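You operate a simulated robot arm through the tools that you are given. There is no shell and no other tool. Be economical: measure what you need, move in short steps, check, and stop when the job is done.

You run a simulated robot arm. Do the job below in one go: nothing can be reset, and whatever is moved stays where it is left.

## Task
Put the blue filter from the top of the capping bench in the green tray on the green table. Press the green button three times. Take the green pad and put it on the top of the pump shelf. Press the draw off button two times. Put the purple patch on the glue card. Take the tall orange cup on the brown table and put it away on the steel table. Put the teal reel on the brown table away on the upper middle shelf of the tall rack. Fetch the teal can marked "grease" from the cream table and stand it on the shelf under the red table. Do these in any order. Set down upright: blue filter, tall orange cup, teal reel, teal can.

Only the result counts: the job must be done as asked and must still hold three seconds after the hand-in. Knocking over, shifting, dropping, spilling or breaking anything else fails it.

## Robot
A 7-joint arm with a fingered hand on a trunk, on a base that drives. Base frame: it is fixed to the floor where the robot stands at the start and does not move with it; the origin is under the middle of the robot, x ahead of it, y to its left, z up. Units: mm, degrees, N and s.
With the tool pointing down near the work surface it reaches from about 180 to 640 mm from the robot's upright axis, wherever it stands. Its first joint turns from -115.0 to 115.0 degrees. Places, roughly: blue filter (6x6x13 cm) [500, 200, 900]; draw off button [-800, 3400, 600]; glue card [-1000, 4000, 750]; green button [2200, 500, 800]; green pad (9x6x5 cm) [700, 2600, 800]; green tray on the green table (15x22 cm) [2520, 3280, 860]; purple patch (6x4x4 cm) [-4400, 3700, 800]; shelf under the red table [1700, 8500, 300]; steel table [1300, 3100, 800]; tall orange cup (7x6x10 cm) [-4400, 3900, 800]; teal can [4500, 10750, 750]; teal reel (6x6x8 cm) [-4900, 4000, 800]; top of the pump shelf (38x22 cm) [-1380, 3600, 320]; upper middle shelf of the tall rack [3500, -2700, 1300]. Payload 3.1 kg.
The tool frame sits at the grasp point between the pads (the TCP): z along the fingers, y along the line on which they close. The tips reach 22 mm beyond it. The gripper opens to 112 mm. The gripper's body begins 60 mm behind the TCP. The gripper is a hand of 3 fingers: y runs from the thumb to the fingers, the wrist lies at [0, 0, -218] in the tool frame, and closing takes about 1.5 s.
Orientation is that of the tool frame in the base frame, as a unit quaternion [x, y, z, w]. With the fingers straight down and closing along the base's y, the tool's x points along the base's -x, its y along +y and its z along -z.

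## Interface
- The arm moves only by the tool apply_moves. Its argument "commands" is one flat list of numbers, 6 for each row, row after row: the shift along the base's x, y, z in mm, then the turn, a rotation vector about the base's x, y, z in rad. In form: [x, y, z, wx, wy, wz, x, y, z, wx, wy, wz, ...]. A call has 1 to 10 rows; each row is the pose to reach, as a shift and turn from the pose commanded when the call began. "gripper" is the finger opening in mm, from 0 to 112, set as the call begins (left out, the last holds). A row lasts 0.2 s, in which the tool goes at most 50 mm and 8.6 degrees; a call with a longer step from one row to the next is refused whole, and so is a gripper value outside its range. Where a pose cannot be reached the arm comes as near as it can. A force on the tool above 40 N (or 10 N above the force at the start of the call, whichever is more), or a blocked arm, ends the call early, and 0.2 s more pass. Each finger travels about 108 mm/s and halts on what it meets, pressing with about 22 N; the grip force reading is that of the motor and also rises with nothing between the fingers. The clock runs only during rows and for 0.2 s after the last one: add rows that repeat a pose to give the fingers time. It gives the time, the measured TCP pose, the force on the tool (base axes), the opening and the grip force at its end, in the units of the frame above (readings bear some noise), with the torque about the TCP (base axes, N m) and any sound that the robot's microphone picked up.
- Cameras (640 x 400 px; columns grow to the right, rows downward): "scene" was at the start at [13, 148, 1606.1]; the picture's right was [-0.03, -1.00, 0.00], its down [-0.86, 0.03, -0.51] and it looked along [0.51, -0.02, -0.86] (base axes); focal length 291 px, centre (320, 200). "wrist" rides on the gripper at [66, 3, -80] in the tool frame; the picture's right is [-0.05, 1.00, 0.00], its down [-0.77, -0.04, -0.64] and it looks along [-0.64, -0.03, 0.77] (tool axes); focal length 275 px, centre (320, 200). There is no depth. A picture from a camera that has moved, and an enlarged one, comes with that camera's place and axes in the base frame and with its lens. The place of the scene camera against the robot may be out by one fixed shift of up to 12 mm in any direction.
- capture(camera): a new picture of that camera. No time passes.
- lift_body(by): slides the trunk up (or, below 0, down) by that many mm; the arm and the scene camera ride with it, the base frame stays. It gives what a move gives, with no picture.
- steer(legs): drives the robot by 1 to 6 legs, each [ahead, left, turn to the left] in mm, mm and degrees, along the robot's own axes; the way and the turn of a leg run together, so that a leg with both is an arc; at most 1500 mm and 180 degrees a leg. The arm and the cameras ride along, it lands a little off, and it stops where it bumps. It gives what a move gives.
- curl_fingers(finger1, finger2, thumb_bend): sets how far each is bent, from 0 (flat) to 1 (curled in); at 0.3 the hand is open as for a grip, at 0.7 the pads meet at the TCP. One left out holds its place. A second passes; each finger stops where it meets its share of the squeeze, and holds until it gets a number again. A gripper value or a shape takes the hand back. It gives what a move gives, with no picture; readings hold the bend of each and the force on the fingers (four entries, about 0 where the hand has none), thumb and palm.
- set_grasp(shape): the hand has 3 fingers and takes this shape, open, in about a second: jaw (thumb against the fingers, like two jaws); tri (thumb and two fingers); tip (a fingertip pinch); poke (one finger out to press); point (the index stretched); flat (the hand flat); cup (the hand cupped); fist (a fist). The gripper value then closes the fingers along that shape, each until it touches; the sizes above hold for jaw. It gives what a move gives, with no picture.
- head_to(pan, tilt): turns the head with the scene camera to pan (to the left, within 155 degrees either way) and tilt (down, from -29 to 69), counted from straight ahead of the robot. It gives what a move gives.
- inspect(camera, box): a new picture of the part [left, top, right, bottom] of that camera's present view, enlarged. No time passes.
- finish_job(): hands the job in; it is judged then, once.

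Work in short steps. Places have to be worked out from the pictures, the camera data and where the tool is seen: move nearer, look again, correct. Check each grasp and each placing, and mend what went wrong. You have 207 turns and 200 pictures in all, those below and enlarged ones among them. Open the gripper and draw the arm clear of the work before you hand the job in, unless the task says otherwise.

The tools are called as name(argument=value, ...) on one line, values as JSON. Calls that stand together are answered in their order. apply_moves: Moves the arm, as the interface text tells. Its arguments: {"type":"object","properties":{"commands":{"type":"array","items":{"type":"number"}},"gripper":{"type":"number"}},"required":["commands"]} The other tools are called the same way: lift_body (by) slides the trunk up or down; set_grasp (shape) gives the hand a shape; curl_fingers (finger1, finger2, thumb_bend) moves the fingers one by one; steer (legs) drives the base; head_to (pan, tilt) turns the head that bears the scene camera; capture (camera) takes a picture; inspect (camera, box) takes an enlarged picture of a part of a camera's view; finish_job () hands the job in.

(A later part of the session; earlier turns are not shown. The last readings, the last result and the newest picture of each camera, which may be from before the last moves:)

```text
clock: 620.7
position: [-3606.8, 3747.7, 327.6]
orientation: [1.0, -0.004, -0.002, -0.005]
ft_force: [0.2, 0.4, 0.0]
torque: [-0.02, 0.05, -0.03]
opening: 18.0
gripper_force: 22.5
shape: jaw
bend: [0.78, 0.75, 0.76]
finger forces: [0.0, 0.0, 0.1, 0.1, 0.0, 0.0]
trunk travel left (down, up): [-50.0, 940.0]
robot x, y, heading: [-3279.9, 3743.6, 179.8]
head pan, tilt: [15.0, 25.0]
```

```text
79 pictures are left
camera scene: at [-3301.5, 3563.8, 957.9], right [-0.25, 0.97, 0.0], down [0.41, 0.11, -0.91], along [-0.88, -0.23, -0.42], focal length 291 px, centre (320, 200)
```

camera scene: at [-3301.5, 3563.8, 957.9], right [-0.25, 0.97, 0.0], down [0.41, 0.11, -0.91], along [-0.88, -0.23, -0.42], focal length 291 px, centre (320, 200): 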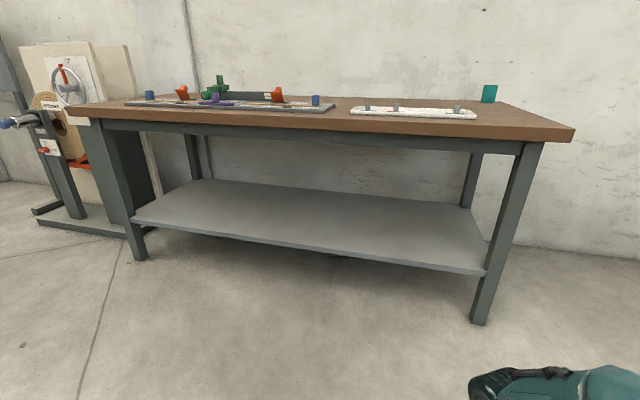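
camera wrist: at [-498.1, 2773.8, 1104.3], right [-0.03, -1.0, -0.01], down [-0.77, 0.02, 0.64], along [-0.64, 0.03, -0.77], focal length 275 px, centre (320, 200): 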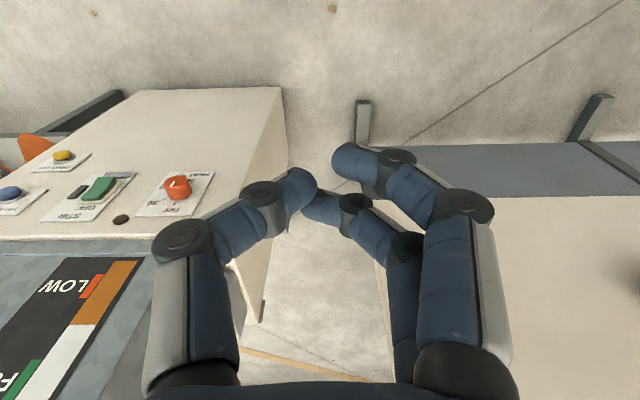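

Not there either. I scan the remaining east-southeast sector and zoom south along the path I drove.

head_to(pan=150, tilt=25)

capture(camera="scene")

head_to(pan=95, tilt=10)

inspect(camera="scene", box=[180, 140, 500, 340])

```text
clock: 622.8
position: [-3606.2, 3747.9, 328.3]
orientation: [1.0, -0.004, -0.001, -0.005]
ft_force: [-0.9, 0.0, -0.3]
torque: [0.01, -0.02, -0.01]
opening: 17.9
gripper_force: 22.8
shape: jaw
bend: [0.78, 0.75, 0.76]
finger forces: [0.0, 0.0, 0.0, 0.1, 0.1, 0.0]
trunk travel left (down, up): [-50.0, 940.0]
robot x, y, heading: [-3280.0, 3744.9, 179.7]
head pan, tilt: [150.0, 25.0]
```

```text
78 pictures are left
camera scene: at [-3132.8, 3540.5, 957.3], right [-0.51, -0.86, 0.0], down [-0.37, 0.21, -0.91], along [0.78, -0.46, -0.43], focal length 291 px, centre (320, 200)
```

scene: 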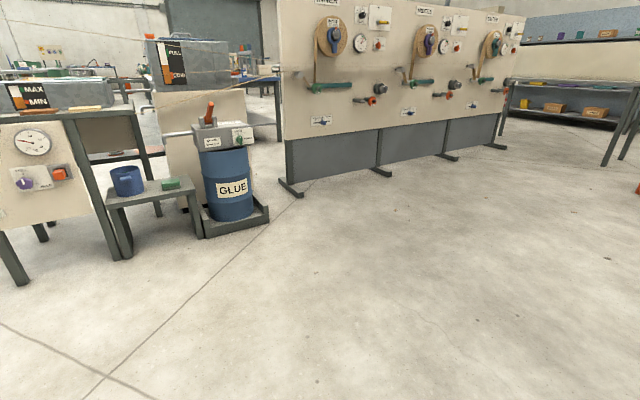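

```text
clock: 624.1
position: [-3605.0, 3746.9, 329.0]
orientation: [1.0, -0.004, -0.001, -0.005]
ft_force: [-0.7, 0.1, -0.1]
torque: [0.0, -0.02, 0.01]
opening: 17.9
gripper_force: 22.7
shape: jaw
bend: [0.78, 0.75, 0.76]
finger forces: [0.1, 0.1, 0.1, 0.0, 0.0, 0.0]
trunk travel left (down, up): [-50.0, 940.0]
robot x, y, heading: [-3280.4, 3743.6, 179.7]
head pan, tilt: [95.0, 10.0]
```

```text
2.00 times, centred on (340, 240) of scene
camera zoom: at [-3204.6, 3494.4, 981.9], right [-1.0, -0.08, 0.0], down [-0.02, 0.17, -0.98], along [0.08, -0.98, -0.17], focal length 582 px, centre (280, 120)
```

zoom: 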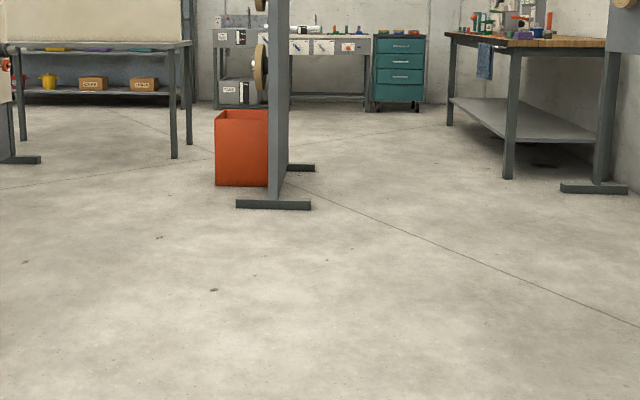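

One spot left: deep under the table by the wall. I back away east for a flatter line of sight and zoom there.

steer(legs=[[-1200, 0, 0]])

head_to(pan=5, tilt=15)

inspect(camera="scene", box=[160, 120, 480, 320])

```text
clock: 630.2
position: [-2404.5, 3738.1, 328.7]
orientation: [1.0, -0.011, -0.002, -0.006]
ft_force: [-0.3, 0.3, -0.3]
torque: [-0.02, 0.02, -0.05]
opening: 17.7
gripper_force: 21.7
shape: jaw
bend: [0.78, 0.75, 0.76]
finger forces: [0.1, 0.0, 0.0, 0.1, 0.0, 0.0]
trunk travel left (down, up): [-50.0, 940.0]
robot x, y, heading: [-2078.0, 3730.9, 179.2]
head pan, tilt: [95.0, 10.0]
```

```text
clock: 631.8
position: [-2404.8, 3737.7, 327.7]
orientation: [1.0, -0.01, -0.001, -0.006]
ft_force: [0.0, -0.3, -0.6]
torque: [0.05, -0.03, 0.0]
opening: 17.8
gripper_force: 22.0
shape: jaw
bend: [0.78, 0.75, 0.76]
finger forces: [0.0, 0.0, 0.0, 0.0, 0.0, 0.0]
trunk travel left (down, up): [-50.0, 940.0]
robot x, y, heading: [-2077.7, 3730.5, 178.9]
head pan, tilt: [5.0, 15.0]
```

```text
2.00 times, centred on (320, 220) of scene
camera zoom: at [-2105.7, 3566.0, 974.2], right [-0.07, 1.0, 0.0], down [0.25, 0.02, -0.97], along [-0.96, -0.07, -0.26], focal length 582 px, centre (320, 160)
```

zoom: 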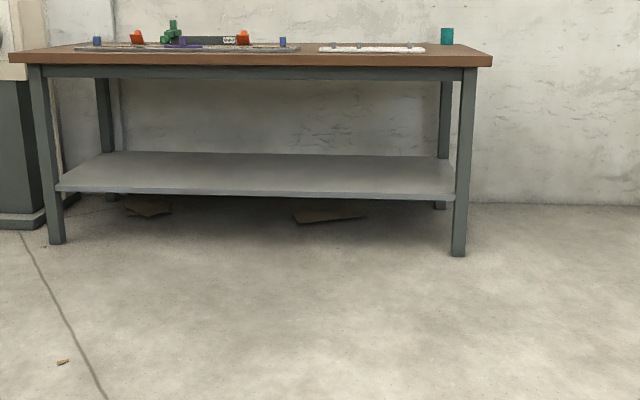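

Those scraps are just cardboard, so the cup has gone elsewhere, probably carried off on my base along my route. I'll take the teal reel now and search for the cup on the way. I raise the trunk and drive to the table's north end.

lift_body(by=400)

lift_body(by=300)

steer(legs=[[1450, 0, 1], [0, -770, 0], [670, 0, 0], [0, 0, 90], [0, -390, 0]])

head_to(pan=-15, tilt=50)

capture(camera="scene")

```text
clock: 635.6
position: [-2404.5, 3737.9, 726.0]
orientation: [1.0, -0.011, 0.0, -0.006]
ft_force: [0.4, 0.2, 1.3]
torque: [0.01, 0.01, 0.03]
opening: 17.6
gripper_force: 22.0
shape: jaw
bend: [0.78, 0.75, 0.76]
finger forces: [0.1, 0.1, 0.0, 0.1, 0.0, 0.1]
trunk travel left (down, up): [-450.0, 540.0]
robot x, y, heading: [-2078.3, 3729.7, 179.2]
head pan, tilt: [5.0, 15.0]
```

```text
clock: 638.6
position: [-2405.8, 3737.5, 1024.1]
orientation: [1.0, -0.01, 0.0, -0.006]
ft_force: [0.4, 0.2, 0.3]
torque: [0.01, 0.02, 0.0]
opening: 17.9
gripper_force: 22.0
shape: jaw
bend: [0.78, 0.75, 0.76]
finger forces: [0.1, 0.0, 0.0, 0.1, 0.1, 0.0]
trunk travel left (down, up): [-750.0, 240.0]
robot x, y, heading: [-2078.0, 3730.9, 179.1]
head pan, tilt: [5.0, 15.0]
```

```text
clock: 658.7
position: [-4587.1, 4179.5, 1025.6]
orientation: [0.706, 0.708, -0.005, -0.004]
ft_force: [0.3, -0.3, 0.9]
torque: [-0.03, -0.01, -0.02]
opening: 17.7
gripper_force: 22.4
shape: jaw
bend: [0.78, 0.75, 0.76]
finger forces: [0.0, 0.0, 0.0, 0.1, 0.0, 0.1]
trunk travel left (down, up): [-750.0, 240.0]
robot x, y, heading: [-4588.7, 4508.3, -89.7]
head pan, tilt: [5.0, 15.0]
```

```text
clock: 659.8
position: [-4586.9, 4178.4, 1025.0]
orientation: [0.706, 0.708, -0.005, -0.004]
ft_force: [-0.2, -0.6, -0.3]
torque: [0.01, 0.01, 0.01]
opening: 18.0
gripper_force: 21.5
shape: jaw
bend: [0.78, 0.75, 0.76]
finger forces: [0.0, 0.0, 0.0, 0.1, 0.1, 0.0]
trunk travel left (down, up): [-750.0, 240.0]
robot x, y, heading: [-4589.4, 4505.1, -89.5]
head pan, tilt: [-15.0, 50.0]
```

```text
75 pictures are left
camera scene: at [-4448.1, 4488.3, 1617.8], right [-0.97, 0.25, 0.0], down [0.19, 0.74, -0.64], along [-0.16, -0.62, -0.77], focal length 291 px, centre (320, 200)
```

scene: 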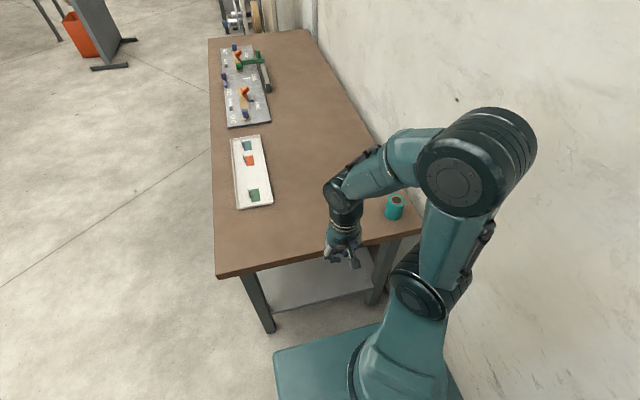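

The reel is at about (-4854,3957). I edge forward 70 mm, open the hand and hover over it.

steer(legs=[[70, 0, -0.5]])

apply_moves(commands=[-38, -22, 0, 0, 0, 0, -76, -44, 0, 0, 0, 0, -114, -66, 0, 0, 0, 0, -152, -88, -5, 0, 0, 0, -190, -110, -10, 0, 0, 0, -220, -130, -20, 0, 0, 0, -240, -140, -35, 0, 0, 0, -245, -142, -35, 0, 0, 0], gripper=112)

capture(camera="wrist")

```text
clock: 660.8
position: [-4590.9, 4105.7, 1025.0]
orientation: [0.71, 0.704, -0.004, -0.004]
ft_force: [-0.7, 0.1, -0.9]
torque: [-0.03, 0.03, 0.0]
opening: 17.9
gripper_force: 22.1
shape: jaw
bend: [0.78, 0.75, 0.76]
finger forces: [0.0, 0.0, 0.0, 0.0, 0.0, 0.0]
trunk travel left (down, up): [-750.0, 240.0]
robot x, y, heading: [-4589.3, 4435.2, -90.0]
head pan, tilt: [-15.0, 50.0]
```

```text
clock: 662.6
position: [-4835.5, 3965.7, 990.7]
orientation: [0.71, 0.704, -0.004, -0.003]
ft_force: [0.0, 0.7, 0.4]
torque: [0.0, -0.04, 0.02]
opening: 111.9
gripper_force: 0.0
shape: jaw
bend: [0.3, 0.3, 0.3]
finger forces: [0.0, 0.0, 0.0, 0.1, 0.0, 0.0]
trunk travel left (down, up): [-750.0, 240.0]
robot x, y, heading: [-4584.7, 4434.0, -90.2]
head pan, tilt: [-15.0, 50.0]
```

```text
74 pictures are left
camera wrist: at [-4830.6, 4031.7, 1069.2], right [1.0, -0.05, -0.01], down [-0.03, -0.77, 0.64], along [-0.04, -0.64, -0.77], focal length 275 px, centre (320, 200)
```

wrist: 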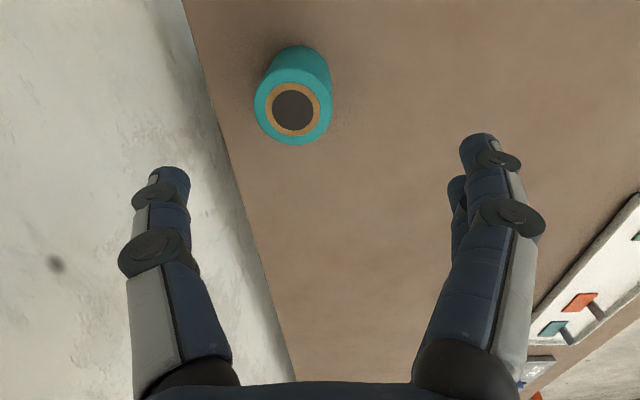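

The reel's top centre is at (-4857,3954,~863). I narrow the opening to 92 for wall clearance and descend to z≈838.

apply_moves(commands=[-21, -11, -20, 0, 0, 0, -21, -11, -60, 0, 0, 0, -21, -11, -100, 0, 0, 0, -21, -11, -135, 0, 0, 0, -21, -11, -152, 0, 0, 0, -21, -11, -152, 0, 0, 0], gripper=92)

capture(camera="wrist")

```text
clock: 664.0
position: [-4855.5, 3954.4, 837.9]
orientation: [0.71, 0.704, -0.005, -0.003]
ft_force: [0.7, 0.0, 0.8]
torque: [-0.01, 0.03, 0.03]
opening: 92.2
gripper_force: 0.1
shape: jaw
bend: [0.57, 0.57, 0.53]
finger forces: [0.1, 0.0, 0.0, 0.0, 0.0, 0.0]
trunk travel left (down, up): [-750.0, 240.0]
robot x, y, heading: [-4590.0, 4433.8, -90.4]
head pan, tilt: [-15.0, 50.0]
```

```text
73 pictures are left
camera wrist: at [-4851.6, 4021.0, 917.0], right [1.0, -0.05, -0.01], down [-0.03, -0.77, 0.64], along [-0.04, -0.64, -0.77], focal length 275 px, centre (320, 200)
```

wrist: 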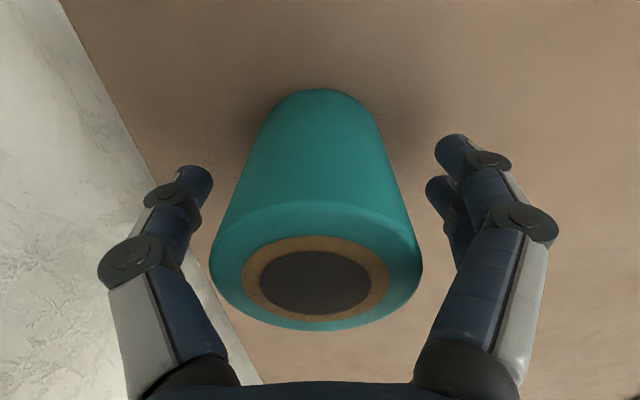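

It's well centred. I close, lift a little and check the grip before travelling.

apply_moves(commands=[0, 0, 0, 0, 0, 0, 0, 0, 0, 0, 0, 0, 0, 0, 0, 0, 0, 0, 0, 0, 0, 0, 0, 0, 0, 0, 0, 0, 0, 0, 0, 0, 0, 0, 0, 0], gripper=40)

apply_moves(commands=[0, 0, 20, 0, 0, 0, 0, 0, 60, 0, 0, 0, 0, 0, 105, 0, 0, 0, 0, 0, 150, 0, 0, 0, 35, 30, 170, 0, 0, 0, 70, 60, 190, 0, 0, 0, 105, 80, 190, 0, 0, 0, 145, 100, 190, 0, 0, 0, 190, 120, 190, 0, 0, 0, 235, 135, 190, 0, 0, 0])

capture(camera="wrist")

```text
clock: 665.4
position: [-4855.7, 3954.4, 838.5]
orientation: [0.71, 0.704, -0.004, -0.004]
ft_force: [0.4, -0.2, -0.2]
torque: [0.0, 0.0, 0.02]
opening: 49.0
gripper_force: 22.3
shape: jaw
bend: [0.73, 0.73, 0.7]
finger forces: [10.2, 9.8, 0.0, 0.0, 19.6, 0.0]
trunk travel left (down, up): [-750.0, 240.0]
robot x, y, heading: [-4586.6, 4438.6, -90.2]
head pan, tilt: [-15.0, 50.0]
```

```text
refused: row 5 steps farther than a row can; nothing moved
```

```text
72 pictures are left
camera wrist: at [-4851.5, 4020.9, 917.2], right [1.0, -0.05, -0.01], down [-0.03, -0.77, 0.64], along [-0.04, -0.64, -0.77], focal length 275 px, centre (320, 200)
```

wrist: 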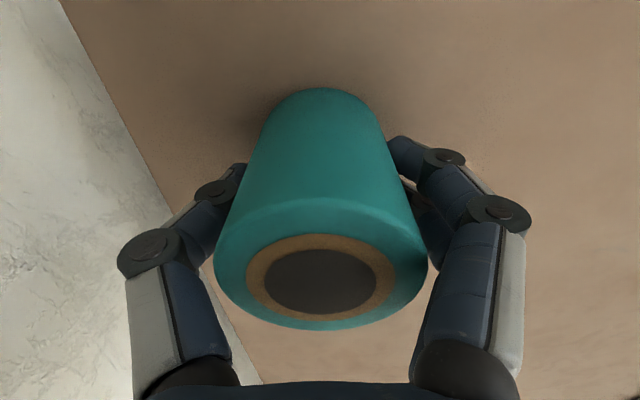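

The grip is symmetric. I lift with smaller steps and check again.

apply_moves(commands=[0, 0, 20, 0, 0, 0, 0, 0, 60, 0, 0, 0, 0, 0, 100, 0, 0, 0, 0, 0, 140, 0, 0, 0, 30, 20, 165, 0, 0, 0, 65, 40, 180, 0, 0, 0, 105, 60, 185, 0, 0, 0, 145, 80, 185, 0, 0, 0, 185, 100, 185, 0, 0, 0, 225, 120, 185, 0, 0, 0])

capture(camera="wrist")

```text
clock: 667.6
position: [-4631.6, 4077.4, 1024.0]
orientation: [0.711, 0.704, -0.005, -0.004]
ft_force: [0.6, 1.2, -1.7]
torque: [0.02, 0.0, 0.01]
opening: 48.5
gripper_force: 21.9
shape: jaw
bend: [0.73, 0.73, 0.7]
finger forces: [10.5, 9.9, 0.1, 0.1, 19.8, 0.0]
trunk travel left (down, up): [-750.0, 240.0]
robot x, y, heading: [-4583.0, 4432.5, -90.1]
head pan, tilt: [-15.0, 50.0]
```

```text
71 pictures are left
camera wrist: at [-4626.7, 4143.2, 1102.7], right [1.0, -0.06, -0.01], down [-0.04, -0.77, 0.64], along [-0.04, -0.64, -0.77], focal length 275 px, centre (320, 200)
```

wrist: 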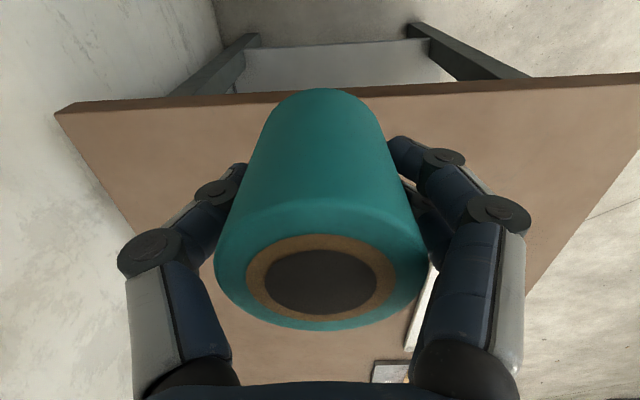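

The reel is held firmly. I drive back to the lane and south to y≈100, then look ahead for the cup.

steer(legs=[[-60, 0, 0], [0, 880, 0], [1500, 0, 0], [1500, 0, 0], [1300, 0, 0]])

head_to(pan=20, tilt=30)

capture(camera="scene")

```text
clock: 692.9
position: [-3862.0, -154.9, 1022.6]
orientation: [0.721, 0.693, -0.004, -0.004]
ft_force: [0.2, -0.4, -1.6]
torque: [-0.03, 0.04, -0.02]
opening: 48.8
gripper_force: 21.7
shape: jaw
bend: [0.73, 0.73, 0.7]
finger forces: [10.4, 9.9, 0.0, 0.0, 19.9, 0.0]
trunk travel left (down, up): [-750.0, 240.0]
robot x, y, heading: [-3807.8, 197.0, -91.9]
head pan, tilt: [-15.0, 50.0]
```

```text
clock: 693.9
position: [-3861.1, -155.2, 1023.5]
orientation: [0.721, 0.693, -0.005, -0.005]
ft_force: [0.0, -0.1, -0.8]
torque: [0.0, 0.02, 0.0]
opening: 48.5
gripper_force: 22.3
shape: jaw
bend: [0.73, 0.73, 0.7]
finger forces: [10.5, 9.9, 0.0, 0.0, 19.9, 0.0]
trunk travel left (down, up): [-750.0, 240.0]
robot x, y, heading: [-3807.0, 204.0, -91.8]
head pan, tilt: [20.0, 30.0]
```

```text
70 pictures are left
camera scene: at [-3618.3, 168.1, 1647.2], right [-0.95, -0.31, 0.0], down [-0.15, 0.48, -0.87], along [0.27, -0.82, -0.5], focal length 291 px, centre (320, 200)
```

scene: 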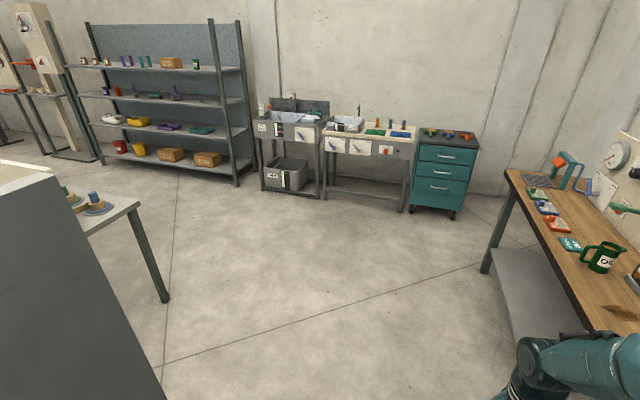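

No cup here. I go on to the southern lane and look east.

steer(legs=[[1000, 120, 1.8], [870, 0, 0]])

head_to(pan=80, tilt=20)

capture(camera="scene")

```text
clock: 703.3
position: [-3743.8, -2027.2, 1023.1]
orientation: [0.707, 0.707, -0.004, -0.004]
ft_force: [0.2, -1.1, -1.7]
torque: [-0.01, -0.03, 0.0]
opening: 48.8
gripper_force: 22.1
shape: jaw
bend: [0.73, 0.73, 0.7]
finger forces: [10.4, 9.9, 0.1, 0.0, 19.8, 0.1]
trunk travel left (down, up): [-750.0, 240.0]
robot x, y, heading: [-3697.7, -1666.9, -89.7]
head pan, tilt: [20.0, 30.0]
```

```text
clock: 704.6
position: [-3743.9, -2026.5, 1023.3]
orientation: [0.707, 0.707, -0.004, -0.004]
ft_force: [0.3, -0.2, -1.5]
torque: [0.0, 0.02, 0.0]
opening: 48.7
gripper_force: 21.8
shape: jaw
bend: [0.73, 0.73, 0.7]
finger forces: [10.4, 9.8, 0.0, 0.0, 19.8, 0.1]
trunk travel left (down, up): [-750.0, 240.0]
robot x, y, heading: [-3704.7, -1666.9, -89.9]
head pan, tilt: [80.0, 20.0]
```

```text
69 pictures are left
camera scene: at [-3452.7, -1625.0, 1663.3], right [-0.17, -0.99, 0.0], down [-0.34, 0.06, -0.94], along [0.93, -0.16, -0.34], focal length 291 px, centre (320, 200)
```

scene: 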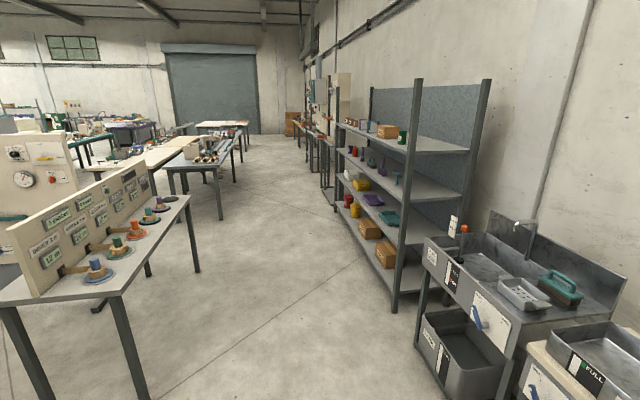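

No cup in this lane either. I deliver the reel first: east along the lane to x≈2000, then look at the tall rack.

steer(legs=[[0, 1500, 0], [0, 1500, 0], [0, 1500, 0], [0, 1200, 0]])

head_to(pan=55, tilt=20)

capture(camera="scene")

```text
clock: 731.9
position: [1988.4, -1923.8, 1024.6]
orientation: [0.7, 0.714, -0.004, -0.005]
ft_force: [0.0, -0.4, -0.9]
torque: [0.0, -0.02, 0.04]
opening: 48.7
gripper_force: 21.9
shape: jaw
bend: [0.73, 0.73, 0.7]
finger forces: [10.5, 9.8, 0.0, 0.0, 19.7, 0.0]
trunk travel left (down, up): [-750.0, 240.0]
robot x, y, heading: [2021.1, -1560.2, -88.9]
head pan, tilt: [80.0, 20.0]
```

```text
clock: 732.8
position: [1989.1, -1924.6, 1023.0]
orientation: [0.7, 0.714, -0.005, -0.005]
ft_force: [0.0, -0.4, -0.9]
torque: [-0.01, -0.01, 0.04]
opening: 48.7
gripper_force: 22.7
shape: jaw
bend: [0.73, 0.73, 0.7]
finger forces: [10.6, 9.7, 0.0, 0.0, 19.8, 0.0]
trunk travel left (down, up): [-750.0, 240.0]
robot x, y, heading: [2023.1, -1562.0, -88.8]
head pan, tilt: [55.0, 20.0]
```

```text
68 pictures are left
camera scene: at [2256.5, -1554.5, 1663.3], right [-0.55, -0.83, 0.0], down [-0.28, 0.19, -0.94], along [0.78, -0.52, -0.34], focal length 291 px, centre (320, 200)
```

scene: 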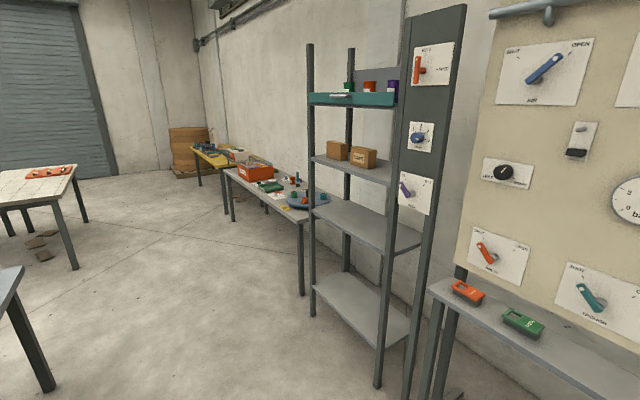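

The rack stands at x 3127–3854, front y≈-2600. The upper middle shelf (with two boxes) is at z≈1262, and its right part, x 3150–3400, is free. I drive in front of it.

steer(legs=[[0, 1265, -1.2], [420, 0, 0]])

lift_body(by=200)

head_to(pan=-5, tilt=25)

capture(camera="scene")

```text
clock: 741.4
position: [3248.8, -2323.7, 1022.6]
orientation: [0.706, 0.708, -0.004, -0.004]
ft_force: [0.3, 0.2, -1.9]
torque: [0.0, -0.02, -0.04]
opening: 48.5
gripper_force: 22.7
shape: jaw
bend: [0.73, 0.73, 0.7]
finger forces: [10.5, 9.9, 0.0, 0.1, 19.8, 0.0]
trunk travel left (down, up): [-750.0, 240.0]
robot x, y, heading: [3286.1, -1961.1, -89.5]
head pan, tilt: [55.0, 20.0]
```

```text
clock: 743.5
position: [3247.1, -2322.4, 1223.0]
orientation: [0.706, 0.709, -0.005, -0.005]
ft_force: [0.4, -0.9, -0.9]
torque: [-0.03, -0.02, 0.02]
opening: 48.7
gripper_force: 21.6
shape: jaw
bend: [0.73, 0.73, 0.7]
finger forces: [10.4, 9.9, 0.0, 0.0, 19.6, 0.1]
trunk travel left (down, up): [-950.0, 40.0]
robot x, y, heading: [3286.6, -1966.4, -89.6]
head pan, tilt: [55.0, 20.0]
```

```text
clock: 744.8
position: [3247.3, -2323.9, 1222.9]
orientation: [0.706, 0.708, -0.005, -0.005]
ft_force: [0.2, 0.1, -0.5]
torque: [-0.03, 0.03, 0.0]
opening: 48.7
gripper_force: 21.7
shape: jaw
bend: [0.73, 0.73, 0.7]
finger forces: [10.5, 9.9, 0.0, 0.1, 19.7, 0.1]
trunk travel left (down, up): [-950.0, 40.0]
robot x, y, heading: [3284.5, -1965.3, -89.7]
head pan, tilt: [-5.0, 25.0]
```

```text
67 pictures are left
camera scene: at [3437.9, -1997.2, 1855.2], right [-1.0, 0.08, 0.0], down [0.03, 0.42, -0.91], along [-0.07, -0.9, -0.42], focal length 291 px, centre (320, 200)
```

scene: 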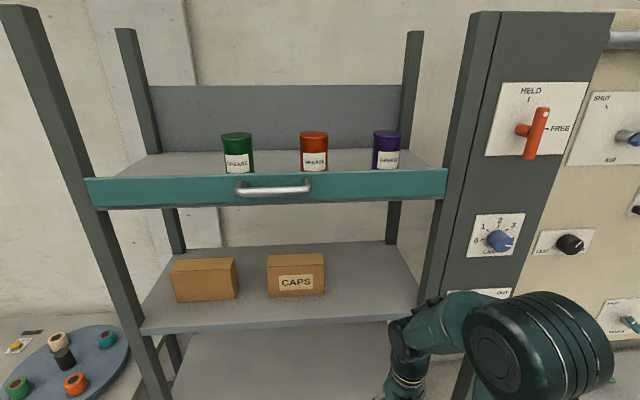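

The shelf's front edge is at y≈-2525…-2550, with free space x 3150–3365. I raise the reel to clear the shelf, still outside the rack, and look at the arm against the teal rail.

apply_moves(commands=[2, 0, 40, 0, 0, 0, 4, 0, 80, 0, 0, 0, 6, 0, 115, 0, 0, 0, 8, -30, 120, 0, 0, 0, 8, -60, 120, 0, 0, 0, 8, -60, 120, 0, 0, 0])

capture(camera="scene")

capture(camera="wrist")

```text
clock: 746.2
position: [3255.1, -2381.6, 1342.7]
orientation: [0.706, 0.708, -0.005, -0.004]
ft_force: [0.4, 0.1, -1.1]
torque: [-0.02, 0.03, -0.02]
opening: 48.7
gripper_force: 22.4
shape: jaw
bend: [0.73, 0.73, 0.7]
finger forces: [10.3, 10.0, 0.0, 0.1, 19.7, 0.0]
trunk travel left (down, up): [-950.0, 40.0]
robot x, y, heading: [3286.0, -1960.0, -89.4]
head pan, tilt: [-5.0, 25.0]
```

```text
66 pictures are left
camera scene: at [3437.3, -1995.4, 1855.2], right [-1.0, 0.08, 0.0], down [0.03, 0.42, -0.91], along [-0.07, -0.9, -0.42], focal length 291 px, centre (320, 200)
```

scene: 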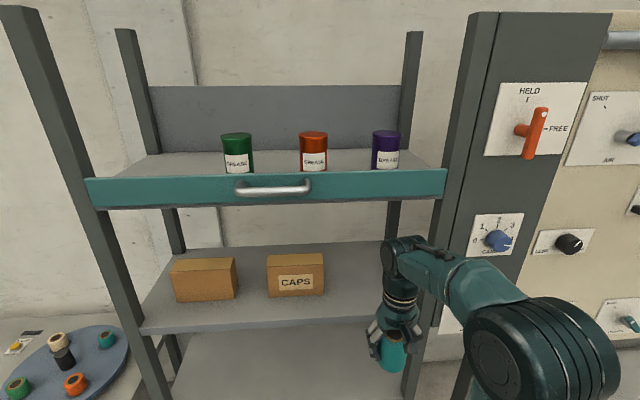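

```text
65 pictures are left
camera wrist: at [3259.4, -2315.6, 1422.8], right [1.0, -0.04, -0.01], down [-0.03, -0.77, 0.64], along [-0.04, -0.64, -0.77], focal length 275 px, centre (320, 200)
```

wrist: 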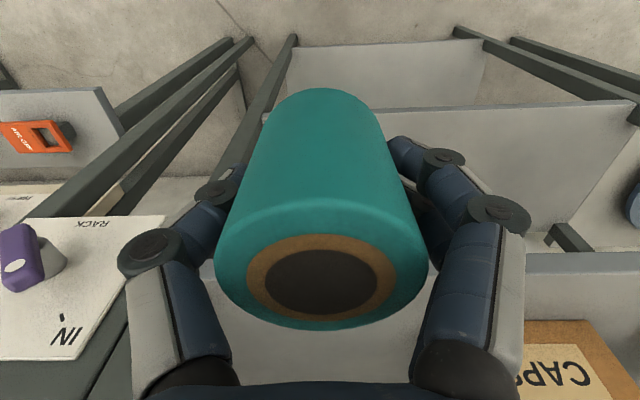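

I need the shelf height more exactly, so I raise the trunk 40 mm for a second wrist view.

lift_body(by=40)

capture(camera="wrist")

capture(camera="scene")

```text
clock: 747.0
position: [3257.8, -2383.4, 1383.8]
orientation: [0.706, 0.709, -0.005, -0.004]
ft_force: [0.1, 0.8, -0.5]
torque: [-0.01, -0.03, 0.01]
opening: 48.4
gripper_force: 21.6
shape: jaw
bend: [0.73, 0.73, 0.7]
finger forces: [10.3, 10.0, 0.0, 0.1, 19.6, 0.0]
trunk travel left (down, up): [-990.0, 0.0]
robot x, y, heading: [3287.8, -1962.8, -89.6]
head pan, tilt: [-5.0, 25.0]
```

```text
64 pictures are left
camera wrist: at [3259.9, -2317.3, 1462.2], right [1.0, -0.04, -0.01], down [-0.03, -0.77, 0.64], along [-0.04, -0.64, -0.77], focal length 275 px, centre (320, 200)
```

wrist: 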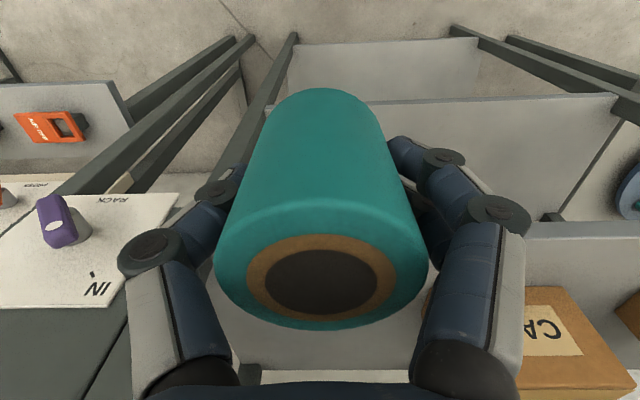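

```text
63 pictures are left
camera scene: at [3437.9, -1997.9, 1895.2], right [-1.0, 0.08, 0.0], down [0.03, 0.42, -0.91], along [-0.07, -0.9, -0.42], focal length 291 px, centre (320, 200)
```

scene: 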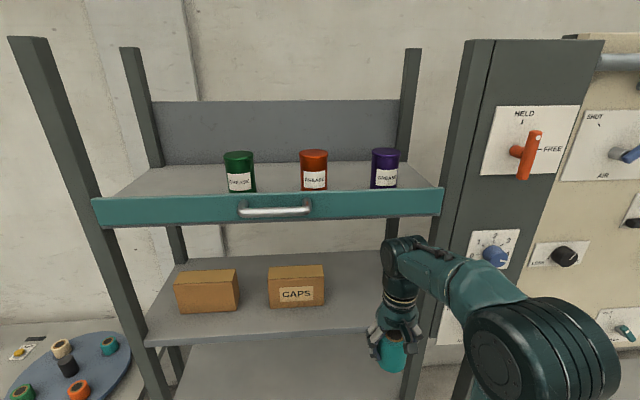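

Two wrist views put the shelf at z≈1264 with its front at y≈-2512; the teal rail's bottom is at about 1606. I drive 60 mm closer, lower to TCP z≈1326 and slide in slowly.

steer(legs=[[60, 0, 0]])

apply_moves(commands=[0, 0, -30, 0, 0, 0, 0, 0, -58, 0, 0, 0, 0, -25, -58, 0, 0, 0, 0, -45, -58, 0, 0, 0, 0, -65, -58, 0, 0, 0, 0, -80, -58, 0, 0, 0, 0, -95, -58, 0, 0, 0, 0, -107, -58, 0, 0, 0, 0, -107, -58, 0, 0, 0])

capture(camera="scene")

capture(camera="wrist")

```text
clock: 748.0
position: [3256.2, -2436.7, 1385.0]
orientation: [0.706, 0.708, -0.005, -0.003]
ft_force: [0.1, -0.6, -1.0]
torque: [-0.03, 0.03, 0.02]
opening: 48.8
gripper_force: 22.0
shape: jaw
bend: [0.73, 0.73, 0.7]
finger forces: [10.3, 9.9, 0.0, 0.0, 19.8, 0.0]
trunk travel left (down, up): [-990.0, 0.0]
robot x, y, heading: [3285.2, -2022.8, -89.4]
head pan, tilt: [-5.0, 25.0]
```

```text
clock: 750.0
position: [3257.6, -2549.7, 1323.4]
orientation: [0.706, 0.708, -0.005, -0.005]
ft_force: [0.2, -0.3, -1.8]
torque: [-0.02, -0.01, 0.0]
opening: 48.5
gripper_force: 22.3
shape: jaw
bend: [0.73, 0.73, 0.7]
finger forces: [10.5, 9.9, 0.0, 0.0, 19.6, 0.0]
trunk travel left (down, up): [-990.0, 0.0]
robot x, y, heading: [3284.7, -2021.5, -89.5]
head pan, tilt: [-5.0, 25.0]
```

```text
62 pictures are left
camera scene: at [3438.1, -2056.7, 1895.2], right [-1.0, 0.08, 0.0], down [0.03, 0.42, -0.91], along [-0.07, -0.9, -0.42], focal length 291 px, centre (320, 200)
```

scene: 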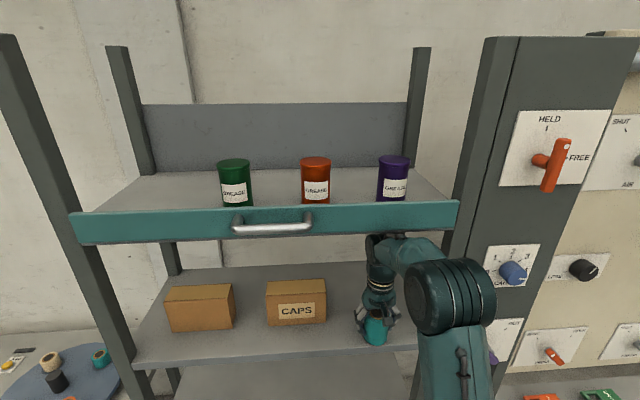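

```text
61 pictures are left
camera wrist: at [3260.5, -2483.3, 1404.1], right [1.0, -0.04, -0.01], down [-0.03, -0.77, 0.64], along [-0.04, -0.64, -0.77], focal length 275 px, centre (320, 200)
```

wrist: 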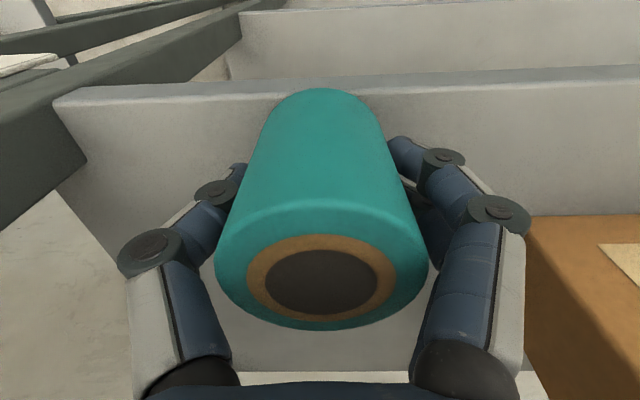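

The reel's front is only at the shelf edge; I go 32 mm deeper, and then lower until contact.

apply_moves(commands=[0, -12, -2, 0, 0, 0, 0, -24, -3, 0, 0, 0, 0, -34, -4, 0, 0, 0, 0, -34, -7, 0, 0, 0, 0, -34, -10, 0, 0, 0, 0, -34, -13, 0, 0, 0, 0, -34, -16, 0, 0, 0, 0, -34, -19, 0, 0, 0, 0, -34, -22, 0, 0, 0])

capture(camera="wrist")

```text
clock: 752.0
position: [3256.2, -2581.7, 1308.8]
orientation: [0.706, 0.708, -0.01, 0.0]
ft_force: [-2.4, -1.2, 39.8]
torque: [0.01, -0.01, 0.05]
opening: 48.8
gripper_force: 22.6
shape: jaw
bend: [0.74, 0.75, 0.71]
finger forces: [14.3, 12.2, 0.0, 0.1, 28.9, 0.1]
trunk travel left (down, up): [-990.0, 0.0]
robot x, y, heading: [3288.6, -2023.9, -89.8]
head pan, tilt: [-5.0, 25.0]
```

```text
60 pictures are left
camera wrist: at [3260.2, -2513.3, 1386.3], right [1.0, -0.04, -0.01], down [-0.03, -0.76, 0.65], along [-0.04, -0.65, -0.76], focal length 275 px, centre (320, 200)
```

wrist: 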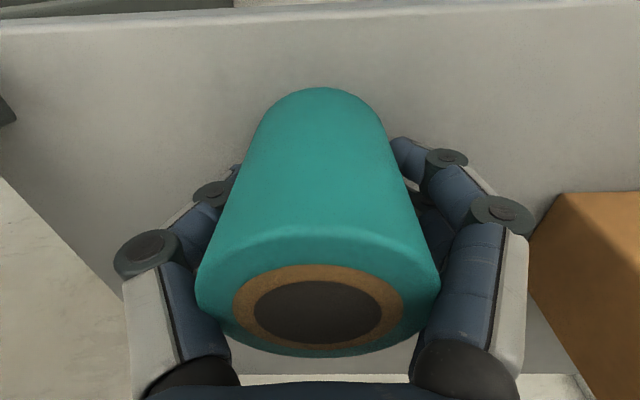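

It's down on the shelf, well inside. I ease up, open to 85 and withdraw upward a little, then straight out.

apply_moves(commands=[0, 0, 2, 0, 0, 0, 0, 0, 3, 0, 0, 0])

apply_moves(commands=[0, 0, 0, 0, 0, 0, 0, 0, 0, 0, 0, 0, 0, 0, 0, 0, 0, 0, 0, 0, 0, 0, 0, 0], gripper=90)

capture(camera="wrist")

```text
clock: 752.6
position: [3255.7, -2580.5, 1307.8]
orientation: [0.706, 0.708, -0.007, -0.003]
ft_force: [-0.5, -4.7, 33.9]
torque: [-0.09, -0.05, 0.01]
opening: 48.8
gripper_force: 21.9
shape: jaw
bend: [0.74, 0.75, 0.71]
finger forces: [14.0, 12.8, 0.0, 0.0, 28.9, 0.1]
trunk travel left (down, up): [-990.0, 0.0]
robot x, y, heading: [3291.0, -2024.8, -89.5]
head pan, tilt: [-5.0, 25.0]
```

```text
clock: 753.6
position: [3257.4, -2582.9, 1305.9]
orientation: [0.706, 0.709, -0.004, -0.004]
ft_force: [0.1, 0.5, 2.9]
torque: [-0.04, -0.02, -0.03]
opening: 89.8
gripper_force: 0.1
shape: jaw
bend: [0.59, 0.59, 0.55]
finger forces: [1.3, 0.1, 0.1, 0.0, 2.1, 0.0]
trunk travel left (down, up): [-990.0, 0.0]
robot x, y, heading: [3288.7, -2025.3, -89.7]
head pan, tilt: [-5.0, 25.0]
```

```text
59 pictures are left
camera wrist: at [3260.3, -2516.6, 1385.0], right [1.0, -0.04, -0.01], down [-0.03, -0.77, 0.64], along [-0.04, -0.64, -0.77], focal length 275 px, centre (320, 200)
```

wrist: 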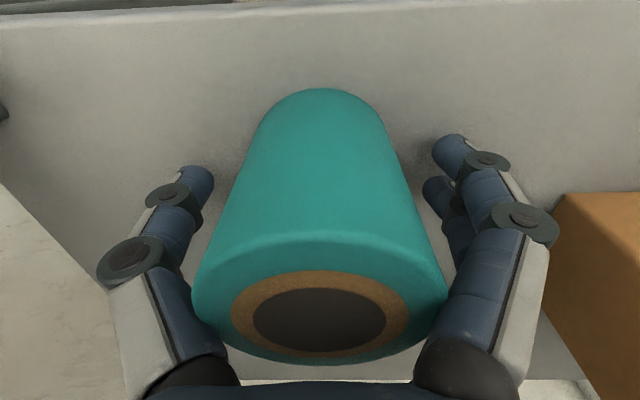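

The reel stands free. I open a bit more, rise 10 mm and withdraw straight toward me, with the fingers passing on either side of it.

apply_moves(commands=[0, 0, 5, 0, 0, 0, 0, 0, 10, 0, 0, 0, 0, 0, 10, 0, 0, 0, 0, 15, 10, 0, 0, 0, 0, 35, 10, 0, 0, 0, 0, 60, 10, 0, 0, 0, 0, 95, 10, 0, 0, 0, 0, 135, 10, 0, 0, 0, 0, 180, 10, 0, 0, 0], gripper=108)

capture(camera="scene")

```text
clock: 755.6
position: [3256.9, -2400.3, 1316.5]
orientation: [0.706, 0.708, -0.005, -0.003]
ft_force: [0.1, 0.0, 0.3]
torque: [-0.02, 0.02, -0.01]
opening: 107.6
gripper_force: 0.1
shape: jaw
bend: [0.38, 0.38, 0.35]
finger forces: [0.0, 0.1, 0.0, 0.1, 0.1, 0.0]
trunk travel left (down, up): [-990.0, 0.0]
robot x, y, heading: [3287.0, -2024.8, -89.4]
head pan, tilt: [-5.0, 25.0]
```

```text
58 pictures are left
camera scene: at [3437.8, -2053.8, 1895.3], right [-1.0, 0.08, 0.0], down [0.03, 0.42, -0.91], along [-0.07, -0.9, -0.42], focal length 291 px, centre (320, 200)
```

scene: 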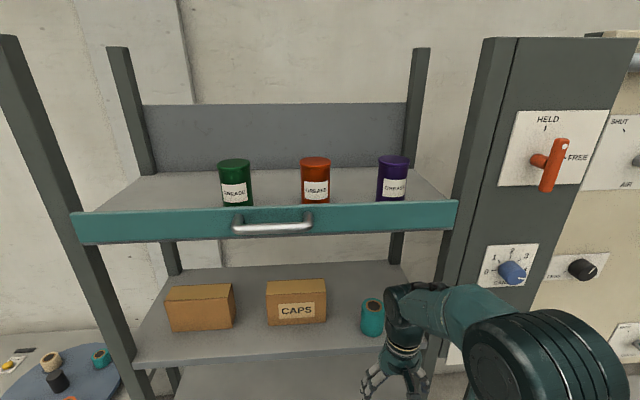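

The reel stands upright on the shelf. I lower the trunk to normal and go back west, then look up the main aisle for the cup on the way to the green button.

lift_body(by=-240)

steer(legs=[[-420, 0, -0.6], [0, -1500, 0], [0, -1500, 0], [0, -430, 0], [0, 0, 180]])

head_to(pan=10, tilt=25)

capture(camera="scene")

```text
clock: 758.1
position: [3255.9, -2402.7, 1076.3]
orientation: [0.706, 0.708, -0.004, -0.005]
ft_force: [0.0, -0.1, -0.7]
torque: [-0.03, -0.03, 0.01]
opening: 107.7
gripper_force: 0.0
shape: jaw
bend: [0.38, 0.38, 0.35]
finger forces: [0.1, 0.1, 0.0, 0.0, 0.1, 0.0]
trunk travel left (down, up): [-750.0, 240.0]
robot x, y, heading: [3287.1, -2023.9, -89.8]
head pan, tilt: [-5.0, 25.0]
```

```text
clock: 784.3
position: [-90.8, -1230.1, 1076.9]
orientation: [-0.705, 0.709, -0.004, 0.005]
ft_force: [-0.5, -0.4, 0.2]
torque: [-0.02, -0.04, -0.02]
opening: 108.0
gripper_force: 0.0
shape: jaw
bend: [0.38, 0.38, 0.35]
finger forces: [0.1, 0.0, 0.1, 0.1, 0.1, 0.0]
trunk travel left (down, up): [-750.0, 240.0]
robot x, y, heading: [-121.8, -1608.7, 89.8]
head pan, tilt: [-5.0, 25.0]
```

```text
clock: 785.0
position: [-90.6, -1229.9, 1076.7]
orientation: [-0.705, 0.709, -0.005, 0.004]
ft_force: [0.5, -0.5, 0.5]
torque: [0.05, 0.01, -0.03]
opening: 107.9
gripper_force: 0.0
shape: jaw
bend: [0.38, 0.38, 0.35]
finger forces: [0.0, 0.1, 0.0, 0.0, 0.1, 0.0]
trunk travel left (down, up): [-750.0, 240.0]
robot x, y, heading: [-129.0, -1610.1, 90.0]
head pan, tilt: [10.0, 25.0]
```

```text
57 pictures are left
camera scene: at [-288.7, -1581.6, 1655.2], right [0.99, 0.17, 0.0], down [0.07, -0.42, -0.91], along [-0.15, 0.89, -0.42], focal length 291 px, centre (320, 200)
```

scene: 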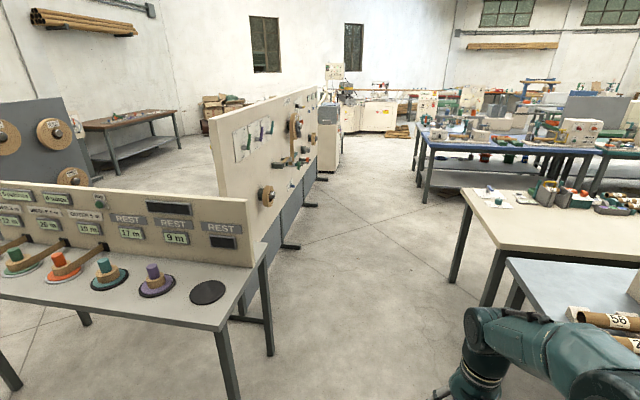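

Still no cup. I check my own base platform once more from this side.

head_to(pan=-60, tilt=69)

capture(camera="scene")

```text
clock: 786.4
position: [-90.1, -1228.8, 1075.8]
orientation: [-0.705, 0.709, -0.005, 0.004]
ft_force: [-0.3, 0.4, -0.2]
torque: [0.0, -0.01, -0.04]
opening: 107.7
gripper_force: 0.0
shape: jaw
bend: [0.38, 0.38, 0.35]
finger forces: [0.1, 0.0, 0.1, 0.0, 0.0, 0.0]
trunk travel left (down, up): [-750.0, 240.0]
robot x, y, heading: [-125.9, -1612.4, 89.8]
head pan, tilt: [-60.0, 68.8]
```

```text
56 pictures are left
camera scene: at [-224.6, -1644.4, 1595.8], right [0.5, -0.87, 0.0], down [-0.81, -0.47, -0.36], along [0.31, 0.18, -0.93], focal length 291 px, centre (320, 200)
```

scene: 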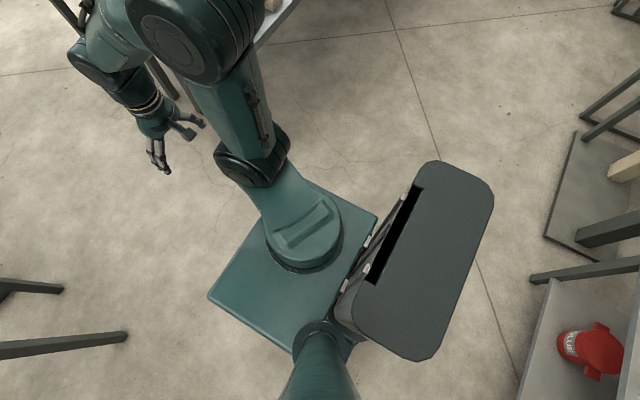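

It isn't on the base. I'll do the green button now: north to y≈1250, then east along the aisle to x≈2200.

steer(legs=[[1500, 0, 0], [1380, 0, 0], [0, 0, -90], [1400, 0, 0], [800, 0, 0]])

head_to(pan=-60, tilt=40)

capture(camera="scene")

```text
clock: 814.5
position: [2430.8, 1213.0, 1076.3]
orientation: [0.005, 1.0, -0.007, 0.0]
ft_force: [0.1, -0.6, -0.1]
torque: [0.01, 0.0, 0.01]
opening: 107.6
gripper_force: 0.1
shape: jaw
bend: [0.38, 0.38, 0.35]
finger forces: [0.0, 0.1, 0.0, 0.0, 0.0, 0.1]
trunk travel left (down, up): [-750.0, 240.0]
robot x, y, heading: [2049.8, 1247.9, -0.3]
head pan, tilt: [-60.0, 68.8]
```

```text
clock: 815.5
position: [2431.1, 1213.3, 1076.3]
orientation: [0.005, 1.0, -0.006, 0.0]
ft_force: [-0.8, 0.3, 0.9]
torque: [0.0, 0.0, 0.01]
opening: 107.7
gripper_force: 0.1
shape: jaw
bend: [0.38, 0.38, 0.35]
finger forces: [0.1, 0.0, 0.0, 0.0, 0.0, 0.0]
trunk travel left (down, up): [-750.0, 240.0]
robot x, y, heading: [2051.3, 1253.4, -0.2]
head pan, tilt: [-60.0, 40.0]
```

```text
55 pictures are left
camera scene: at [2039.1, 1326.3, 1631.8], right [-0.87, -0.49, 0.0], down [-0.32, 0.56, -0.77], along [0.38, -0.67, -0.64], focal length 291 px, centre (320, 200)
```

scene: 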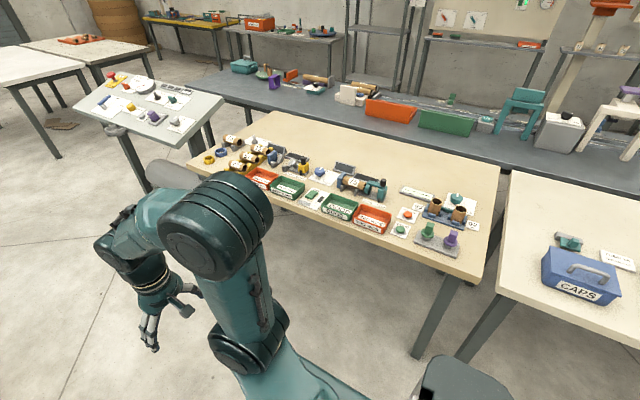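

The button area is near (400,228) in the picture; I zoom in.

inspect(camera="scene", box=[290, 165, 490, 265])

```text
3.20 times, centred on (390, 215) of scene
camera zoom: at [2039.1, 1326.3, 1631.8], right [-0.87, -0.49, 0.0], down [-0.32, 0.56, -0.77], along [0.38, -0.67, -0.64], focal length 931 px, centre (96, 152)
```

zoom: 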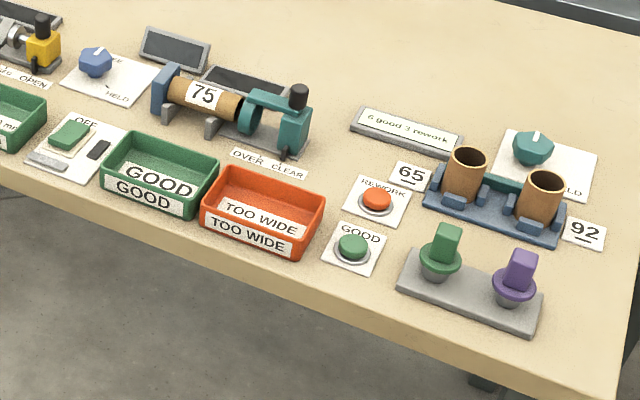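

The green "GOOD" button is at about (2160,489). I strafe nearer and swing the closed hand over it, keeping the closing line along y so the neighbours stay clear.

steer(legs=[[0, -240, 0]])

apply_moves(commands=[-10, -45, 0, 0, 0, 0, -25, -90, 0, 0, 0, 0, -45, -135, 0, 0, 0, 0, -70, -178, 0, 0, 0, 0, -95, -220, 0, 0, 0, 0, -120, -262, 0, 0, 0, 0, -145, -304, 0, 0, 0, 0, -170, -346, 0, 0, 0, 0, -195, -388, 0, 0, 0, 0, -220, -425, 0, 0, 0, 0], gripper=0)

apply_moves(commands=[-20, -30, -30, 0, 0, 0, -40, -45, -70, 0, 0, 0, -50, -52, -115, 0, 0, 0, -50, -52, -130, 0, 0, 0])

capture(camera="wrist")

head_to(pan=-75, tilt=50)

capture(camera="scene")

```text
clock: 817.2
position: [2427.0, 972.7, 1076.7]
orientation: [0.006, 1.0, -0.007, -0.001]
ft_force: [0.5, 0.1, -0.4]
torque: [0.01, -0.01, -0.04]
opening: 107.4
gripper_force: 0.1
shape: jaw
bend: [0.38, 0.38, 0.35]
finger forces: [0.0, 0.0, 0.1, 0.0, 0.0, 0.1]
trunk travel left (down, up): [-750.0, 240.0]
robot x, y, heading: [2050.7, 1010.2, -0.3]
head pan, tilt: [-60.0, 40.0]
```

```text
clock: 819.5
position: [2207.8, 546.3, 1075.5]
orientation: [0.005, 1.0, -0.005, 0.001]
ft_force: [-1.4, 0.6, -0.2]
torque: [0.01, 0.0, 0.03]
opening: 0.1
gripper_force: 22.1
shape: jaw
bend: [0.66, 0.66, 0.74]
finger forces: [0.1, 0.0, 0.0, 0.0, 0.0, 0.0]
trunk travel left (down, up): [-750.0, 240.0]
robot x, y, heading: [2050.3, 1010.6, -0.4]
head pan, tilt: [-60.0, 40.0]
```

```text
clock: 820.5
position: [2158.6, 496.0, 947.2]
orientation: [0.005, 1.0, -0.006, 0.0]
ft_force: [-0.5, -0.1, 0.0]
torque: [-0.02, -0.02, 0.0]
opening: 0.4
gripper_force: 21.7
shape: jaw
bend: [0.66, 0.66, 0.74]
finger forces: [0.0, 0.0, 0.0, 0.0, 0.0, 0.0]
trunk travel left (down, up): [-750.0, 240.0]
robot x, y, heading: [2044.7, 1006.7, -0.3]
head pan, tilt: [-60.0, 40.0]
```

```text
53 pictures are left
camera wrist: at [2093.0, 501.1, 1025.5], right [0.06, 1.0, -0.01], down [0.77, -0.04, 0.64], along [0.64, -0.05, -0.77], focal length 275 px, centre (320, 200)
```

wrist: 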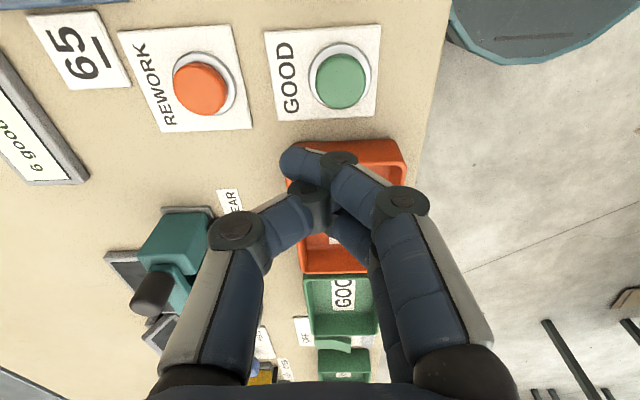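

```text
clock: 821.2
position: [2159.2, 496.4, 946.3]
orientation: [0.005, 1.0, -0.006, 0.0]
ft_force: [-0.5, -0.5, 0.6]
torque: [-0.04, 0.01, 0.02]
opening: 0.1
gripper_force: 21.9
shape: jaw
bend: [0.66, 0.66, 0.74]
finger forces: [0.1, 0.0, 0.1, 0.1, 0.0, 0.1]
trunk travel left (down, up): [-750.0, 240.0]
robot x, y, heading: [2051.5, 1013.5, -0.4]
head pan, tilt: [-75.0, 50.0]
```

```text
52 pictures are left
camera scene: at [2014.8, 1085.9, 1617.7], right [-0.97, -0.25, 0.0], down [-0.19, 0.74, -0.64], along [0.16, -0.62, -0.77], focal length 291 px, centre (320, 200)
```

scene: 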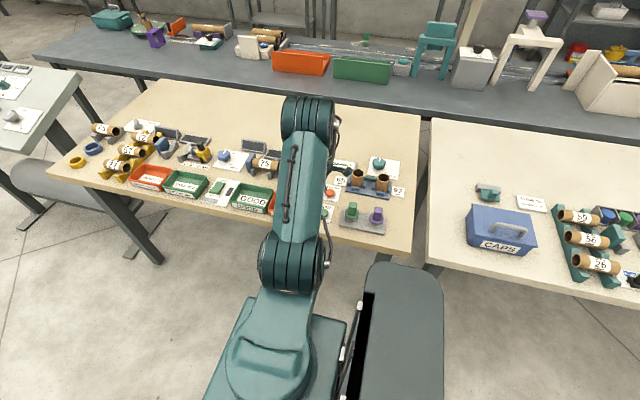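

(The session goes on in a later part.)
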